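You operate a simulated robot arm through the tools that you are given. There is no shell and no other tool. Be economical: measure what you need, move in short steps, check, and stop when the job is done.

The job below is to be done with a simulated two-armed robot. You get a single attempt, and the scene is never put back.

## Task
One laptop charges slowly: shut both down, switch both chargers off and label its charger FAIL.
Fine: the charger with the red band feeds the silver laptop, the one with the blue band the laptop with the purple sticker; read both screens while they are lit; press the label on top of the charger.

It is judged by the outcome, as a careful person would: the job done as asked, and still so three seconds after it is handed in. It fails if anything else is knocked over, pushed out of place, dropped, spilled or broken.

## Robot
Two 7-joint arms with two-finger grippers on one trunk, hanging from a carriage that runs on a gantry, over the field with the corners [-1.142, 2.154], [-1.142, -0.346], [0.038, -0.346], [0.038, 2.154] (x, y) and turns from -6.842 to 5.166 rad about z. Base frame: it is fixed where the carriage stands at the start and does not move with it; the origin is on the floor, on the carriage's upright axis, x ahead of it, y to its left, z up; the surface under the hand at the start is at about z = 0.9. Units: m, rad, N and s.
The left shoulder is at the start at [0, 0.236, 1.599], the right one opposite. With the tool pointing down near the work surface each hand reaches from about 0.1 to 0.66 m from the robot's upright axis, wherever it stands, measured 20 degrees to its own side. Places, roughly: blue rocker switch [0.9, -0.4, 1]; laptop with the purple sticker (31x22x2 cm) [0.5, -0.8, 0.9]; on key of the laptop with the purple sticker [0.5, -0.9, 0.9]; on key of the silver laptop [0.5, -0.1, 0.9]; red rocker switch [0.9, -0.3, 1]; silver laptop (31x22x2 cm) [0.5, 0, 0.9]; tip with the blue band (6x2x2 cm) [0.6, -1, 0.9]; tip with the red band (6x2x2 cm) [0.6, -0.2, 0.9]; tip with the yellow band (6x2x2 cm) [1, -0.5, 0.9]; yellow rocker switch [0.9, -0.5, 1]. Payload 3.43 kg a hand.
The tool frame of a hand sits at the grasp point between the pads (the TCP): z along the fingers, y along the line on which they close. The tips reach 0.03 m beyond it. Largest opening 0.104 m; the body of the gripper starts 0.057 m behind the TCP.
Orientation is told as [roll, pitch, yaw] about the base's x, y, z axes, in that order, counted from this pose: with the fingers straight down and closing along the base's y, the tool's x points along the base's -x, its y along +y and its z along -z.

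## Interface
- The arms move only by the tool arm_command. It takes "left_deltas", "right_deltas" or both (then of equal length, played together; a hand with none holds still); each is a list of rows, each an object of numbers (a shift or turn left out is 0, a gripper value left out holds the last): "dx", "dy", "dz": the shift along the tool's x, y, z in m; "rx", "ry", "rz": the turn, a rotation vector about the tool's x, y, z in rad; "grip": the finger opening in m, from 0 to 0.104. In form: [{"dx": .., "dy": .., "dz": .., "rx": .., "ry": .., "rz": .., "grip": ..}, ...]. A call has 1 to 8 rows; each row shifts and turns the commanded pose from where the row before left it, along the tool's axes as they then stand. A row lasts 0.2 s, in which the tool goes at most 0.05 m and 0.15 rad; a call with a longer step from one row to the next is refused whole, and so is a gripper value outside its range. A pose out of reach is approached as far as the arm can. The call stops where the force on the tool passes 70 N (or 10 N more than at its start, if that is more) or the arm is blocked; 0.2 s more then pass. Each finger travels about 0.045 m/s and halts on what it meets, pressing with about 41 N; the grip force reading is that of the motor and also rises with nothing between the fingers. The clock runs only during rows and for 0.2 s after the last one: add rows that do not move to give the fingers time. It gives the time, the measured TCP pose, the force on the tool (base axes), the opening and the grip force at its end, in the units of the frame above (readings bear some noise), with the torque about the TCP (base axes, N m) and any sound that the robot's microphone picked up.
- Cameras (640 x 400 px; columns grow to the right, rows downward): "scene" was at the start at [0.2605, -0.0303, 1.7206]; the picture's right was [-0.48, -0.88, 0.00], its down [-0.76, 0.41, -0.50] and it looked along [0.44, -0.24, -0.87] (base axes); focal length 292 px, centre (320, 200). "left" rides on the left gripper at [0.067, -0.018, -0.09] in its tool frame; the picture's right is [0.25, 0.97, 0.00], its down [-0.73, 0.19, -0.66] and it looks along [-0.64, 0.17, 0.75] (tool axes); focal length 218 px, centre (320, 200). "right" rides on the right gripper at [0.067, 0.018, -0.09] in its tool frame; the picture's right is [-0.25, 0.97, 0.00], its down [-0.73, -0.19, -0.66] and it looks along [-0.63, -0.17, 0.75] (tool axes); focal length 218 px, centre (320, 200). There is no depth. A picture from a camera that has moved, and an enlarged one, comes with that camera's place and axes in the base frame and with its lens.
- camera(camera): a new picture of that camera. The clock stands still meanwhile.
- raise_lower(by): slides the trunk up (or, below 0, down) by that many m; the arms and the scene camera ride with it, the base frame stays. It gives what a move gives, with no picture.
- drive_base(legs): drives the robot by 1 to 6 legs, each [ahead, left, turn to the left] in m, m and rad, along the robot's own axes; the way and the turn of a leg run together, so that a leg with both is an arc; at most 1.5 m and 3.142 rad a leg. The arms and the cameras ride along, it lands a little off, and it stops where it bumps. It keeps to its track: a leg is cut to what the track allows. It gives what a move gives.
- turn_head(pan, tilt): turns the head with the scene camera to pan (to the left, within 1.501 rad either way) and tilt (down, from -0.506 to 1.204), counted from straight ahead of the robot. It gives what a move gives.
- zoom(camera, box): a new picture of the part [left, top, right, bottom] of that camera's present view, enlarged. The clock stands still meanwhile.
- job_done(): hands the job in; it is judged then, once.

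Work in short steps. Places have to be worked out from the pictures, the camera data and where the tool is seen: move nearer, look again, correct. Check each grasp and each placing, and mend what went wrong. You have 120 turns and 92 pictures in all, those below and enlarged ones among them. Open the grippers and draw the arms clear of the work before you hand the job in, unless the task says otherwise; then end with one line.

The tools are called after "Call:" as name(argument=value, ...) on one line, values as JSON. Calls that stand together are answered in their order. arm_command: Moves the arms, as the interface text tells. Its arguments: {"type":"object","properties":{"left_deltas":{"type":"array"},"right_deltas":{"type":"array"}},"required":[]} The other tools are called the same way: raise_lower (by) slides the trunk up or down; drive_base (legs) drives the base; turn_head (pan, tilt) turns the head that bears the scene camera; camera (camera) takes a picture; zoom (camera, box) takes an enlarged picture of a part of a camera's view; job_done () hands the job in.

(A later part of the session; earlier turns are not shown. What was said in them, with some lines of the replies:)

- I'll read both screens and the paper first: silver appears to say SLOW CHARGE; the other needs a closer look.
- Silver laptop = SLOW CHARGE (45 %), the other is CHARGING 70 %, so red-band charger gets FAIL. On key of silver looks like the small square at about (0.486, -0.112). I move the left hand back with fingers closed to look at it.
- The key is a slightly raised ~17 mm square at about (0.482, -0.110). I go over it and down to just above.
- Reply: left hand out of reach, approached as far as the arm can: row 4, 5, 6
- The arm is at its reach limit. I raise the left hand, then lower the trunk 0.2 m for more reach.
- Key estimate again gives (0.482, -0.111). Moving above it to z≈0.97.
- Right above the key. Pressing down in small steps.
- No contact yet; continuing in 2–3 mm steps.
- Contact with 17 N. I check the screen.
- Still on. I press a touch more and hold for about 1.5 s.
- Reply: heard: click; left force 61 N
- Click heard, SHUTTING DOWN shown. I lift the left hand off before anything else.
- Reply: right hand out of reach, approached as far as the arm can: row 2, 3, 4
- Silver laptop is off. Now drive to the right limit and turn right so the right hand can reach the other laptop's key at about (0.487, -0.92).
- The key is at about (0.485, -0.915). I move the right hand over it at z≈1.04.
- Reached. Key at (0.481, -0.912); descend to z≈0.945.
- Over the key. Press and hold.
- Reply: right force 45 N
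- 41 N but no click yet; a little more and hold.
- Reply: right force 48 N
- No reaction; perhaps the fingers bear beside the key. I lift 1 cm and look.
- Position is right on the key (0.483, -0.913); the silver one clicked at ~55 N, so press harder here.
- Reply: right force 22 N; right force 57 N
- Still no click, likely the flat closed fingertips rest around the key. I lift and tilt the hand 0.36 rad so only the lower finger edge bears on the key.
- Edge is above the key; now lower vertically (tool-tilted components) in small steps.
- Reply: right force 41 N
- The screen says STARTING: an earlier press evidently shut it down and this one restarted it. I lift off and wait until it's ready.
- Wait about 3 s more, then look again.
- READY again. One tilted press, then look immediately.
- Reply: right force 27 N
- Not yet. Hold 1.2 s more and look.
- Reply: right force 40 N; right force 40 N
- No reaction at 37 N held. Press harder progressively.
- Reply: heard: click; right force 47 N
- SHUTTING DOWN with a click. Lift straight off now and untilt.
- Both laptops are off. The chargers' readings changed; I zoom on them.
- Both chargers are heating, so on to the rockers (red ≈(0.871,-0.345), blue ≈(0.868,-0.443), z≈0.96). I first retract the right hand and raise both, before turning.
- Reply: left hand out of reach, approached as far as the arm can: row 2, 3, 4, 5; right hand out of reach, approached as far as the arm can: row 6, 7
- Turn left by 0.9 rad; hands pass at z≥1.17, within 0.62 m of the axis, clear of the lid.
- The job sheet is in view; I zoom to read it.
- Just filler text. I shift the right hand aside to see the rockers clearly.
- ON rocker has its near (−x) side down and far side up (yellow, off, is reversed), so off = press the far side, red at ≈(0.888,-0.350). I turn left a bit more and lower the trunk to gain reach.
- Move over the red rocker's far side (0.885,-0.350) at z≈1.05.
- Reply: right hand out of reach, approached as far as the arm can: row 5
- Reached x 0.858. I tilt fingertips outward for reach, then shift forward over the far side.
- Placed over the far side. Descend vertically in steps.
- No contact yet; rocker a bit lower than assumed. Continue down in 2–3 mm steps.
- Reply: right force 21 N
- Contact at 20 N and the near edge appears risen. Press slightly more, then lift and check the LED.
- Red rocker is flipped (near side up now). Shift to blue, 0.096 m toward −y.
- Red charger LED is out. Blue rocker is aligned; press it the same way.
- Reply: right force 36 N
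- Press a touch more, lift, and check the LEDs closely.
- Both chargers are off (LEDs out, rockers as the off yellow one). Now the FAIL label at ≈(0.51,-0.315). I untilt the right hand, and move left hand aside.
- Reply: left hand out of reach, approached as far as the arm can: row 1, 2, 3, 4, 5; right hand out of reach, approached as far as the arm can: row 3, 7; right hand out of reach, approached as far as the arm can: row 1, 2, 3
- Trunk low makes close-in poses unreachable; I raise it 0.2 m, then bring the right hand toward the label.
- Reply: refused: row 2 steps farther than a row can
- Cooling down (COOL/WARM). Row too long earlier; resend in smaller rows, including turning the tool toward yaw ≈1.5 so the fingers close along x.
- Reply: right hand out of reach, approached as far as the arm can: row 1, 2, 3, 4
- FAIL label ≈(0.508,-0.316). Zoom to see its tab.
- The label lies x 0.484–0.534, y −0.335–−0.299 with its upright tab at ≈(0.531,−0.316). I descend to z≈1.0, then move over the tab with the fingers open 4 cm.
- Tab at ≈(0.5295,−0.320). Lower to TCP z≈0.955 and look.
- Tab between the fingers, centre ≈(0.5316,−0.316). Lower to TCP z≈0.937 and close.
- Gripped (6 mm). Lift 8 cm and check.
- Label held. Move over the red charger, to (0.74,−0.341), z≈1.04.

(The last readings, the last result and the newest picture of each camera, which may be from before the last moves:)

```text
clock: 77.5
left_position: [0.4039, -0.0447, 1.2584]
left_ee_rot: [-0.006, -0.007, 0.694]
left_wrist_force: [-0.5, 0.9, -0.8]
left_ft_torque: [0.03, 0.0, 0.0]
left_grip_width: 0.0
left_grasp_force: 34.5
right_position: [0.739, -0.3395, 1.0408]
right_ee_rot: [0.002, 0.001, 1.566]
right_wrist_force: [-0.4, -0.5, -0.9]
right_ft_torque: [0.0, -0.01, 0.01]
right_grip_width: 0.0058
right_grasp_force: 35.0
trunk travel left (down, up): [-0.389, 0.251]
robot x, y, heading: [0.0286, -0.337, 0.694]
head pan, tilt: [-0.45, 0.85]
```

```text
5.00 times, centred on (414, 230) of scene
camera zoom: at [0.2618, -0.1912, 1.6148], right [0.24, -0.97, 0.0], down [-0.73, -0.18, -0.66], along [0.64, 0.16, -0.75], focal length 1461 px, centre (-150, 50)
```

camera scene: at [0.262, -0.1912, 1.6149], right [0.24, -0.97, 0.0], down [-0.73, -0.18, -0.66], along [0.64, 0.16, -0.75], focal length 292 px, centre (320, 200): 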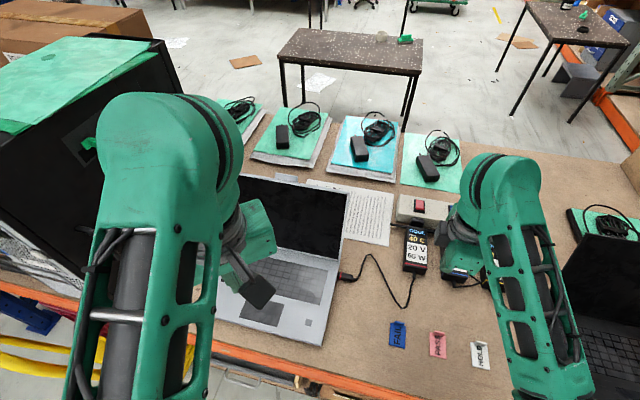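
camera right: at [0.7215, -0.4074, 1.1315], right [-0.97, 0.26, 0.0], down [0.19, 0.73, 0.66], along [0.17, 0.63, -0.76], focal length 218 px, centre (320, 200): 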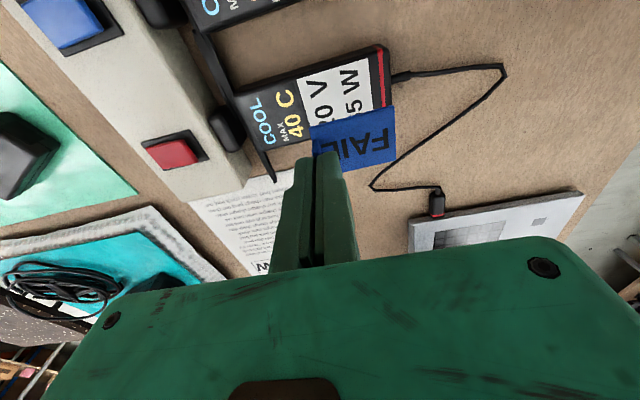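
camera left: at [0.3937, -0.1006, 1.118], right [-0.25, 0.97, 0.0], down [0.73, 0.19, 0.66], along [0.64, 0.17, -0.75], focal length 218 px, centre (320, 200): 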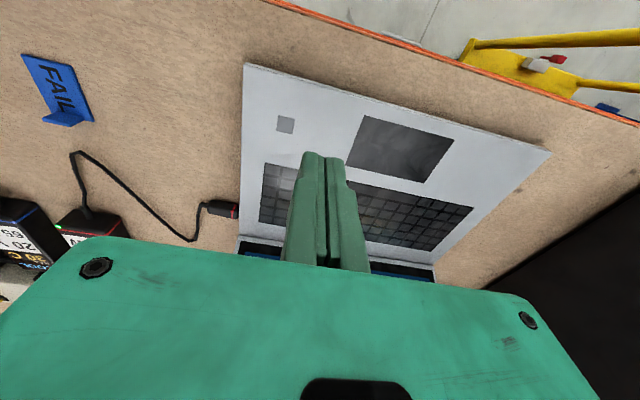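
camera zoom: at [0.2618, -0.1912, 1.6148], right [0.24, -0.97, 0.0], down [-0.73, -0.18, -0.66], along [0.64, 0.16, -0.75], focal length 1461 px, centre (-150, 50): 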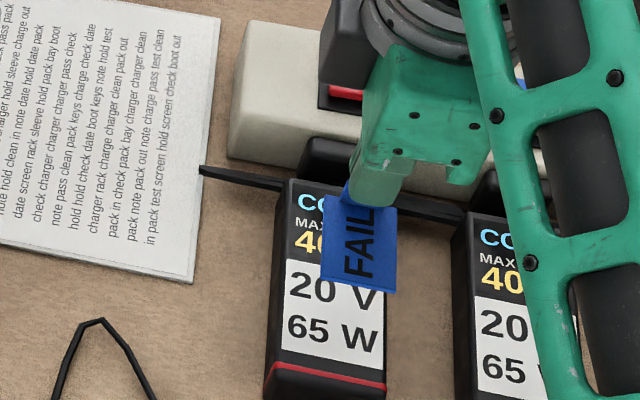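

Charger top is about x 0.69–0.815, y −0.372–−0.316, z≈0.93. Shift to tab x≈0.760, y −0.344 and lower to z≈0.985.

Call:
arm_command(right_deltas=[{"dx": 0.0045, "dy": -0.021}, {"dz": 0.03}, {"dz": 0.025}, {}])

Call:
camera(camera="right")

Call:
zoom(camera="scene", box=[350, 190, 478, 270])

```text
clock: 78.5
left_position: [0.4045, -0.0454, 1.2586]
left_ee_rot: [-0.004, -0.006, 0.693]
left_wrist_force: [0.0, 0.3, 1.0]
left_ft_torque: [-0.02, 0.02, 0.01]
left_grip_width: 0.0002
left_grasp_force: 34.7
right_position: [0.7609, -0.3455, 0.9871]
right_ee_rot: [-0.001, 0.002, 1.569]
right_wrist_force: [-0.8, 0.0, 0.6]
right_ft_torque: [0.06, -0.01, -0.02]
right_grip_width: 0.0059
right_grasp_force: 35.2
trunk travel left (down, up): [-0.389, 0.251]
robot x, y, heading: [0.0293, -0.3353, 0.695]
head pan, tilt: [-0.45, 0.85]
```

```text
31 pictures are left
camera right: at [0.7431, -0.4122, 1.0772], right [-0.97, 0.26, 0.0], down [0.19, 0.73, 0.66], along [0.17, 0.63, -0.76], focal length 218 px, centre (320, 200)
```

right: 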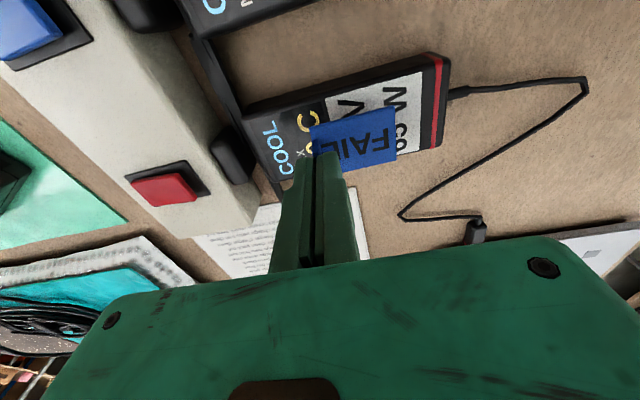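

```text
5.00 times, centred on (414, 230) of scene
camera zoom: at [0.2621, -0.1912, 1.6149], right [0.24, -0.97, 0.0], down [-0.73, -0.18, -0.66], along [0.64, 0.16, -0.75], focal length 1461 px, centre (-150, 50)
```

zoom: 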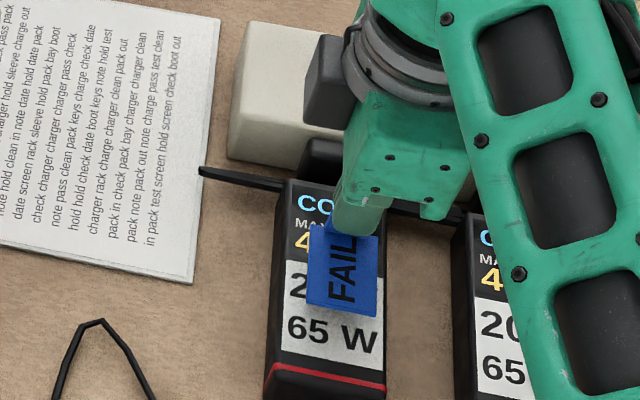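

Well centred. Lower in 3 mm steps until contact.

Call:
arm_command(right_deltas=[{"dz": 0.005}, {"dz": 0.004}, {"dz": 0.003}, {"dz": 0.003}])

```text
clock: 79.5
left_position: [0.4043, -0.0455, 1.2586]
left_ee_rot: [-0.005, -0.006, 0.693]
left_wrist_force: [-0.2, -0.2, -0.6]
left_ft_torque: [-0.04, -0.02, 0.0]
left_grip_width: 0.0
left_grasp_force: 34.1
right_position: [0.7609, -0.345, 0.9716]
right_ee_rot: [0.001, 0.003, 1.567]
right_wrist_force: [-0.4, -0.3, -0.3]
right_ft_torque: [0.03, 0.01, 0.0]
right_grip_width: 0.0062
right_grasp_force: 34.8
trunk travel left (down, up): [-0.389, 0.251]
robot x, y, heading: [0.0312, -0.3395, 0.694]
head pan, tilt: [-0.45, 0.85]
```

Call:
arm_command(right_deltas=[{"dz": 0.002}, {"dz": 0.002}, {"dz": 0.002}])

```text
clock: 80.3
left_position: [0.4045, -0.0466, 1.2565]
left_ee_rot: [-0.008, -0.008, 0.692]
left_wrist_force: [0.7, 0.9, 0.3]
left_ft_torque: [-0.01, 0.05, 0.03]
left_grip_width: 0.0001
left_grasp_force: 34.7
right_position: [0.7631, -0.3452, 0.9693]
right_ee_rot: [-0.002, 0.002, 1.567]
right_wrist_force: [-5.2, -0.8, 11.8]
right_ft_torque: [-0.02, 0.11, 0.01]
right_grip_width: 0.0062
right_grasp_force: 35.1
trunk travel left (down, up): [-0.389, 0.251]
robot x, y, heading: [0.0314, -0.3402, 0.689]
head pan, tilt: [-0.45, 0.85]
```

Contact 12 N. Press slightly more, hold, then release, opening only 3 cm.

Call:
arm_command(right_deltas=[{"dz": 0.001}, {}, {}, {"dz": -0.002}, {"grip": 0.03}, {}, {}])

Call:
zoom(camera="right", box=[220, 60, 460, 210])

```text
clock: 81.9
left_position: [0.4039, -0.0457, 1.2583]
left_ee_rot: [-0.005, -0.007, 0.691]
left_wrist_force: [-0.2, -0.7, -0.4]
left_ft_torque: [-0.02, -0.01, -0.02]
left_grip_width: 0.0
left_grasp_force: 34.5
right_position: [0.762, -0.3461, 0.9676]
right_ee_rot: [0.003, 0.002, 1.567]
right_wrist_force: [-0.9, -0.7, 0.3]
right_ft_torque: [0.04, 0.01, -0.03]
right_grip_width: 0.03
right_grasp_force: 0.0
trunk travel left (down, up): [-0.389, 0.251]
robot x, y, heading: [0.0299, -0.3372, 0.696]
head pan, tilt: [-0.45, 0.85]
```

```text
2.67 times, centred on (340, 135) of right
camera zoom: at [0.7438, -0.4122, 1.0576], right [-0.97, 0.26, 0.0], down [0.19, 0.73, 0.66], along [0.17, 0.63, -0.76], focal length 582 px, centre (267, 373)
```

zoom: 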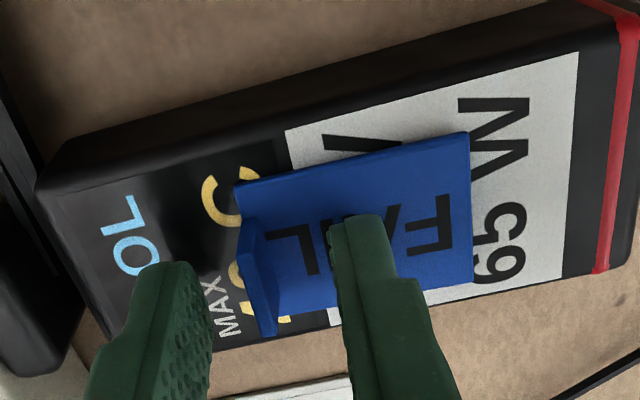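

Label sits flat on the charger. I lift, close, and press the flat part gently with closed fingertips.

Call:
arm_command(right_deltas=[{"dz": -0.02}, {"dz": -0.025}, {"grip": 0.0, "dy": 0.027}, {}, {}, {"dz": 0.02}, {"dz": 0.01}, {}])

Call:
zoom(camera="right", box=[220, 60, 460, 210])

```text
clock: 83.7
left_position: [0.4041, -0.0465, 1.2585]
left_ee_rot: [-0.005, -0.007, 0.694]
left_wrist_force: [-0.2, 0.0, 0.3]
left_ft_torque: [-0.03, -0.02, -0.01]
left_grip_width: 0.0
left_grasp_force: 35.3
right_position: [0.7353, -0.3464, 0.9814]
right_ee_rot: [-0.001, 0.002, 1.568]
right_wrist_force: [0.3, 0.0, 0.1]
right_ft_torque: [-0.01, -0.01, 0.01]
right_grip_width: 0.0003
right_grasp_force: 34.4
trunk travel left (down, up): [-0.389, 0.251]
robot x, y, heading: [0.0306, -0.3392, 0.691]
head pan, tilt: [-0.45, 0.85]
```

```text
2.67 times, centred on (340, 135) of right
camera zoom: at [0.7168, -0.4124, 1.0725], right [-0.97, 0.26, 0.0], down [0.19, 0.73, 0.66], along [0.17, 0.63, -0.76], focal length 582 px, centre (267, 373)
```

zoom: 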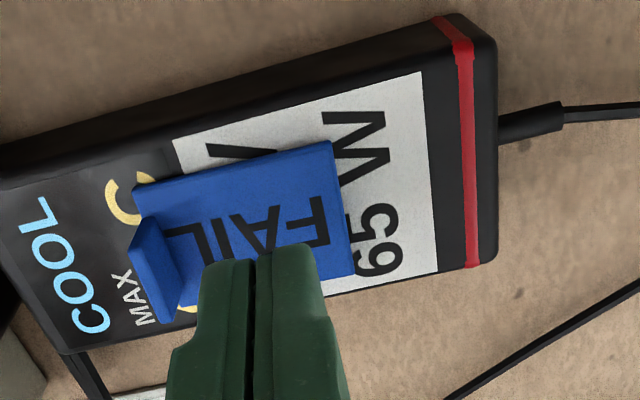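

Over the label's flat centre. Press down in 2–4 mm steps.

Call:
arm_command(right_deltas=[{"dz": 0.006}, {"dz": 0.004}, {"dz": 0.003}, {"dz": 0.002}, {"dz": 0.002}])

```text
clock: 84.9
left_position: [0.4043, -0.0445, 1.2579]
left_ee_rot: [-0.005, -0.006, 0.694]
left_wrist_force: [0.4, 0.3, -0.6]
left_ft_torque: [0.02, 0.01, -0.06]
left_grip_width: 0.0
left_grasp_force: 34.5
right_position: [0.7336, -0.3463, 0.9655]
right_ee_rot: [0.001, 0.001, 1.567]
right_wrist_force: [0.0, 0.0, -0.1]
right_ft_torque: [-0.02, 0.02, 0.0]
right_grip_width: 0.0002
right_grasp_force: 35.0
trunk travel left (down, up): [-0.389, 0.251]
robot x, y, heading: [0.0326, -0.339, 0.695]
head pan, tilt: [-0.45, 0.85]
```

Call:
arm_command(right_deltas=[{"dz": 0.002}, {"dz": 0.002}, {"dz": 0.001}])

```text
clock: 85.7
left_position: [0.4042, -0.0453, 1.2585]
left_ee_rot: [-0.007, -0.008, 0.694]
left_wrist_force: [0.6, 0.1, 0.5]
left_ft_torque: [-0.02, 0.0, 0.02]
left_grip_width: 0.0
left_grasp_force: 34.8
right_position: [0.7339, -0.3464, 0.9604]
right_ee_rot: [-0.001, 0.002, 1.567]
right_wrist_force: [-0.9, 0.0, -0.5]
right_ft_torque: [0.02, -0.03, 0.03]
right_grip_width: 0.0001
right_grasp_force: 34.1
trunk travel left (down, up): [-0.389, 0.251]
robot x, y, heading: [0.033, -0.3385, 0.689]
head pan, tilt: [-0.45, 0.85]
```

Call:
arm_command(right_deltas=[{"dz": 0.002}, {"dz": 0.002}, {"dz": 0.001}])

```text
clock: 86.5
left_position: [0.4039, -0.0467, 1.2573]
left_ee_rot: [-0.006, -0.007, 0.694]
left_wrist_force: [0.9, -0.1, -0.7]
left_ft_torque: [-0.02, 0.01, -0.02]
left_grip_width: 0.0
left_grasp_force: 34.8
right_position: [0.7343, -0.3451, 0.9566]
right_ee_rot: [0.0, 0.003, 1.566]
right_wrist_force: [-1.8, -1.4, 4.5]
right_ft_torque: [0.01, -0.01, -0.01]
right_grip_width: 0.0059
right_grasp_force: 35.0
trunk travel left (down, up): [-0.389, 0.251]
robot x, y, heading: [0.0305, -0.339, 0.696]
head pan, tilt: [-0.45, 0.85]
```

Contact; press a little more to ~15–20 N, hold, then lift clear.

Call:
arm_command(right_deltas=[{"dz": 0.002}, {}, {}, {}])

Call:
arm_command(right_deltas=[{"dz": -0.006}, {"dz": -0.03}, {"dz": -0.04}, {"dz": -0.04}, {}])

Call:
camera(camera="right")

```text
clock: 87.5
left_position: [0.4055, -0.0466, 1.2583]
left_ee_rot: [-0.008, -0.007, 0.695]
left_wrist_force: [0.6, -0.7, -0.7]
left_ft_torque: [-0.03, -0.05, -0.02]
left_grip_width: 0.0
left_grasp_force: 35.3
right_position: [0.736, -0.3456, 0.9561]
right_ee_rot: [-0.002, 0.002, 1.568]
right_wrist_force: [-9.6, -1.8, 25.6]
right_ft_torque: [-0.02, 0.16, -0.03]
right_grip_width: 0.006
right_grasp_force: 34.7
trunk travel left (down, up): [-0.389, 0.251]
robot x, y, heading: [0.0299, -0.3416, 0.697]
head pan, tilt: [-0.45, 0.85]
```

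```text
clock: 88.7
left_position: [0.4047, -0.0468, 1.2583]
left_ee_rot: [-0.006, -0.007, 0.693]
left_wrist_force: [0.3, -0.5, -0.6]
left_ft_torque: [0.0, 0.02, -0.01]
left_grip_width: 0.0
left_grasp_force: 34.7
right_position: [0.7339, -0.3464, 1.0695]
right_ee_rot: [0.003, 0.003, 1.566]
right_wrist_force: [0.4, -0.5, -0.3]
right_ft_torque: [-0.03, 0.02, 0.02]
right_grip_width: 0.0002
right_grasp_force: 35.0
trunk travel left (down, up): [-0.389, 0.251]
robot x, y, heading: [0.0287, -0.3423, 0.693]
head pan, tilt: [-0.45, 0.85]
```

```text
27 pictures are left
camera right: at [0.7165, -0.4119, 1.1599], right [-0.97, 0.26, 0.0], down [0.19, 0.73, 0.65], along [0.17, 0.63, -0.76], focal length 218 px, centre (320, 200)
```

right: 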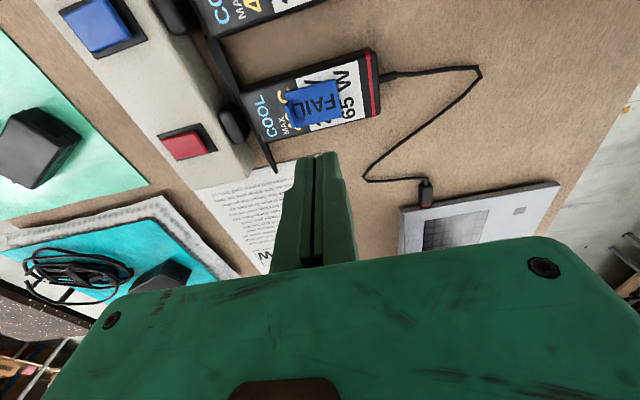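

Label is on. Raise the trunk, open the grippers, and back away, then check everything.

Call:
raise_lower(by=0.24)

Call:
drive_base(legs=[[-0.27, 0.223, 0]])

Call:
arm_command(right_deltas=[{"grip": 0.1}, {}, {}, {}, {}, {}], left_deltas=[{"grip": 0.1}, {}, {}, {}, {}, {}])

Call:
turn_head(pan=-0.9, tilt=0.8)

Call:
camera(camera="scene")

Call:
camera(camera="right")

```text
clock: 91.2
left_position: [0.4037, -0.0457, 1.4981]
left_ee_rot: [-0.006, -0.006, 0.693]
left_wrist_force: [-0.4, 1.3, 0.7]
left_ft_torque: [-0.02, 0.0, 0.03]
left_grip_width: 0.0
left_grasp_force: 35.0
right_position: [0.734, -0.3448, 1.3092]
right_ee_rot: [-0.001, 0.001, 1.568]
right_wrist_force: [1.1, -0.5, 0.1]
right_ft_torque: [-0.02, -0.03, -0.01]
right_grip_width: 0.0
right_grasp_force: 34.9
trunk travel left (down, up): [-0.629, 0.011]
robot x, y, heading: [0.0277, -0.3374, 0.692]
head pan, tilt: [-0.45, 0.85]
```

```text
clock: 93.5
left_position: [0.0536, -0.0488, 1.4983]
left_ee_rot: [-0.005, -0.007, 0.693]
left_wrist_force: [0.7, 0.1, -0.3]
left_ft_torque: [0.04, 0.0, -0.03]
left_grip_width: 0.0
left_grasp_force: 35.1
right_position: [0.384, -0.3497, 1.3101]
right_ee_rot: [-0.002, 0.001, 1.568]
right_wrist_force: [-0.5, 0.1, 0.4]
right_ft_torque: [-0.01, -0.03, 0.0]
right_grip_width: 0.0
right_grasp_force: 35.2
trunk travel left (down, up): [-0.629, 0.011]
robot x, y, heading: [-0.3227, -0.3419, 0.695]
head pan, tilt: [-0.45, 0.85]
```

```text
clock: 94.9
left_position: [0.0538, -0.0481, 1.499]
left_ee_rot: [-0.006, -0.007, 0.694]
left_wrist_force: [0.5, -0.1, 0.1]
left_ft_torque: [0.02, -0.02, -0.04]
left_grip_width: 0.1
left_grasp_force: 0.1
right_position: [0.3824, -0.3489, 1.3092]
right_ee_rot: [0.001, 0.001, 1.568]
right_wrist_force: [-0.6, 0.0, 1.5]
right_ft_torque: [-0.04, 0.01, 0.01]
right_grip_width: 0.1
right_grasp_force: 0.1
trunk travel left (down, up): [-0.629, 0.011]
robot x, y, heading: [-0.3228, -0.3405, 0.688]
head pan, tilt: [-0.45, 0.85]
```

```text
clock: 95.8
left_position: [0.054, -0.0478, 1.4976]
left_ee_rot: [-0.004, -0.006, 0.694]
left_wrist_force: [-0.4, 0.6, -0.3]
left_ft_torque: [0.03, 0.0, 0.02]
left_grip_width: 0.1001
left_grasp_force: 0.1
right_position: [0.3842, -0.3486, 1.3102]
right_ee_rot: [-0.001, 0.003, 1.568]
right_wrist_force: [-0.4, 0.0, 0.1]
right_ft_torque: [0.01, 0.0, 0.02]
right_grip_width: 0.1001
right_grasp_force: 0.1
trunk travel left (down, up): [-0.629, 0.011]
robot x, y, heading: [-0.3226, -0.3471, 0.69]
head pan, tilt: [-0.901, 0.799]
```

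```text
26 pictures are left
camera scene: at [-0.0857, -0.2293, 1.8589], right [-0.21, -0.98, 0.0], down [-0.7, 0.15, -0.7], along [0.68, -0.14, -0.72], focal length 292 px, centre (320, 200)
```

scene: 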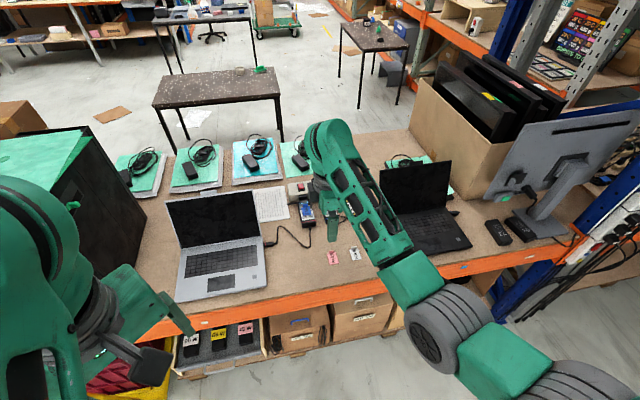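

```text
25 pictures are left
camera right: at [0.366, -0.4146, 1.4001], right [-0.97, 0.26, 0.0], down [0.19, 0.73, 0.66], along [0.17, 0.63, -0.76], focal length 218 px, centre (320, 200)
```

right: 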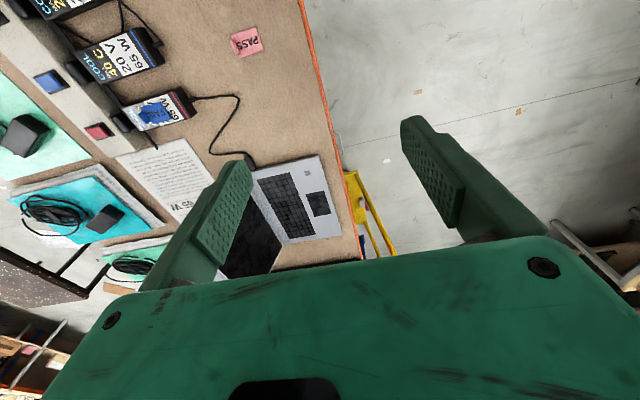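

Both screens dark and label in place; a last zoom on the charger to confirm.

Call:
zoom(camera="right", box=[20, 20, 260, 170])

```text
2.67 times, centred on (140, 95) of right
camera zoom: at [0.366, -0.4146, 1.4001], right [-0.97, 0.26, 0.0], down [0.19, 0.73, 0.66], along [0.17, 0.63, -0.76], focal length 582 px, centre (800, 480)
```

zoom: 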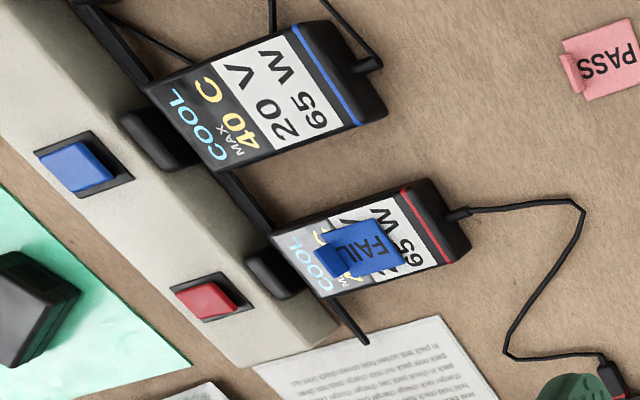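

Everything is as asked: laptops off, both rockers off, FAIL on the red-band charger, arms clear. Handing in.

Call:
job_done()

```text
The job is handed in.
```

The silver laptop was the slow one (SLOW CHARGE, 45 %), so the FAIL label is pressed on top of its red-band charger; both laptops are shut down and both chargers are switched off (the purple-sticker laptop restarted once from an extra key press and was shut down again).
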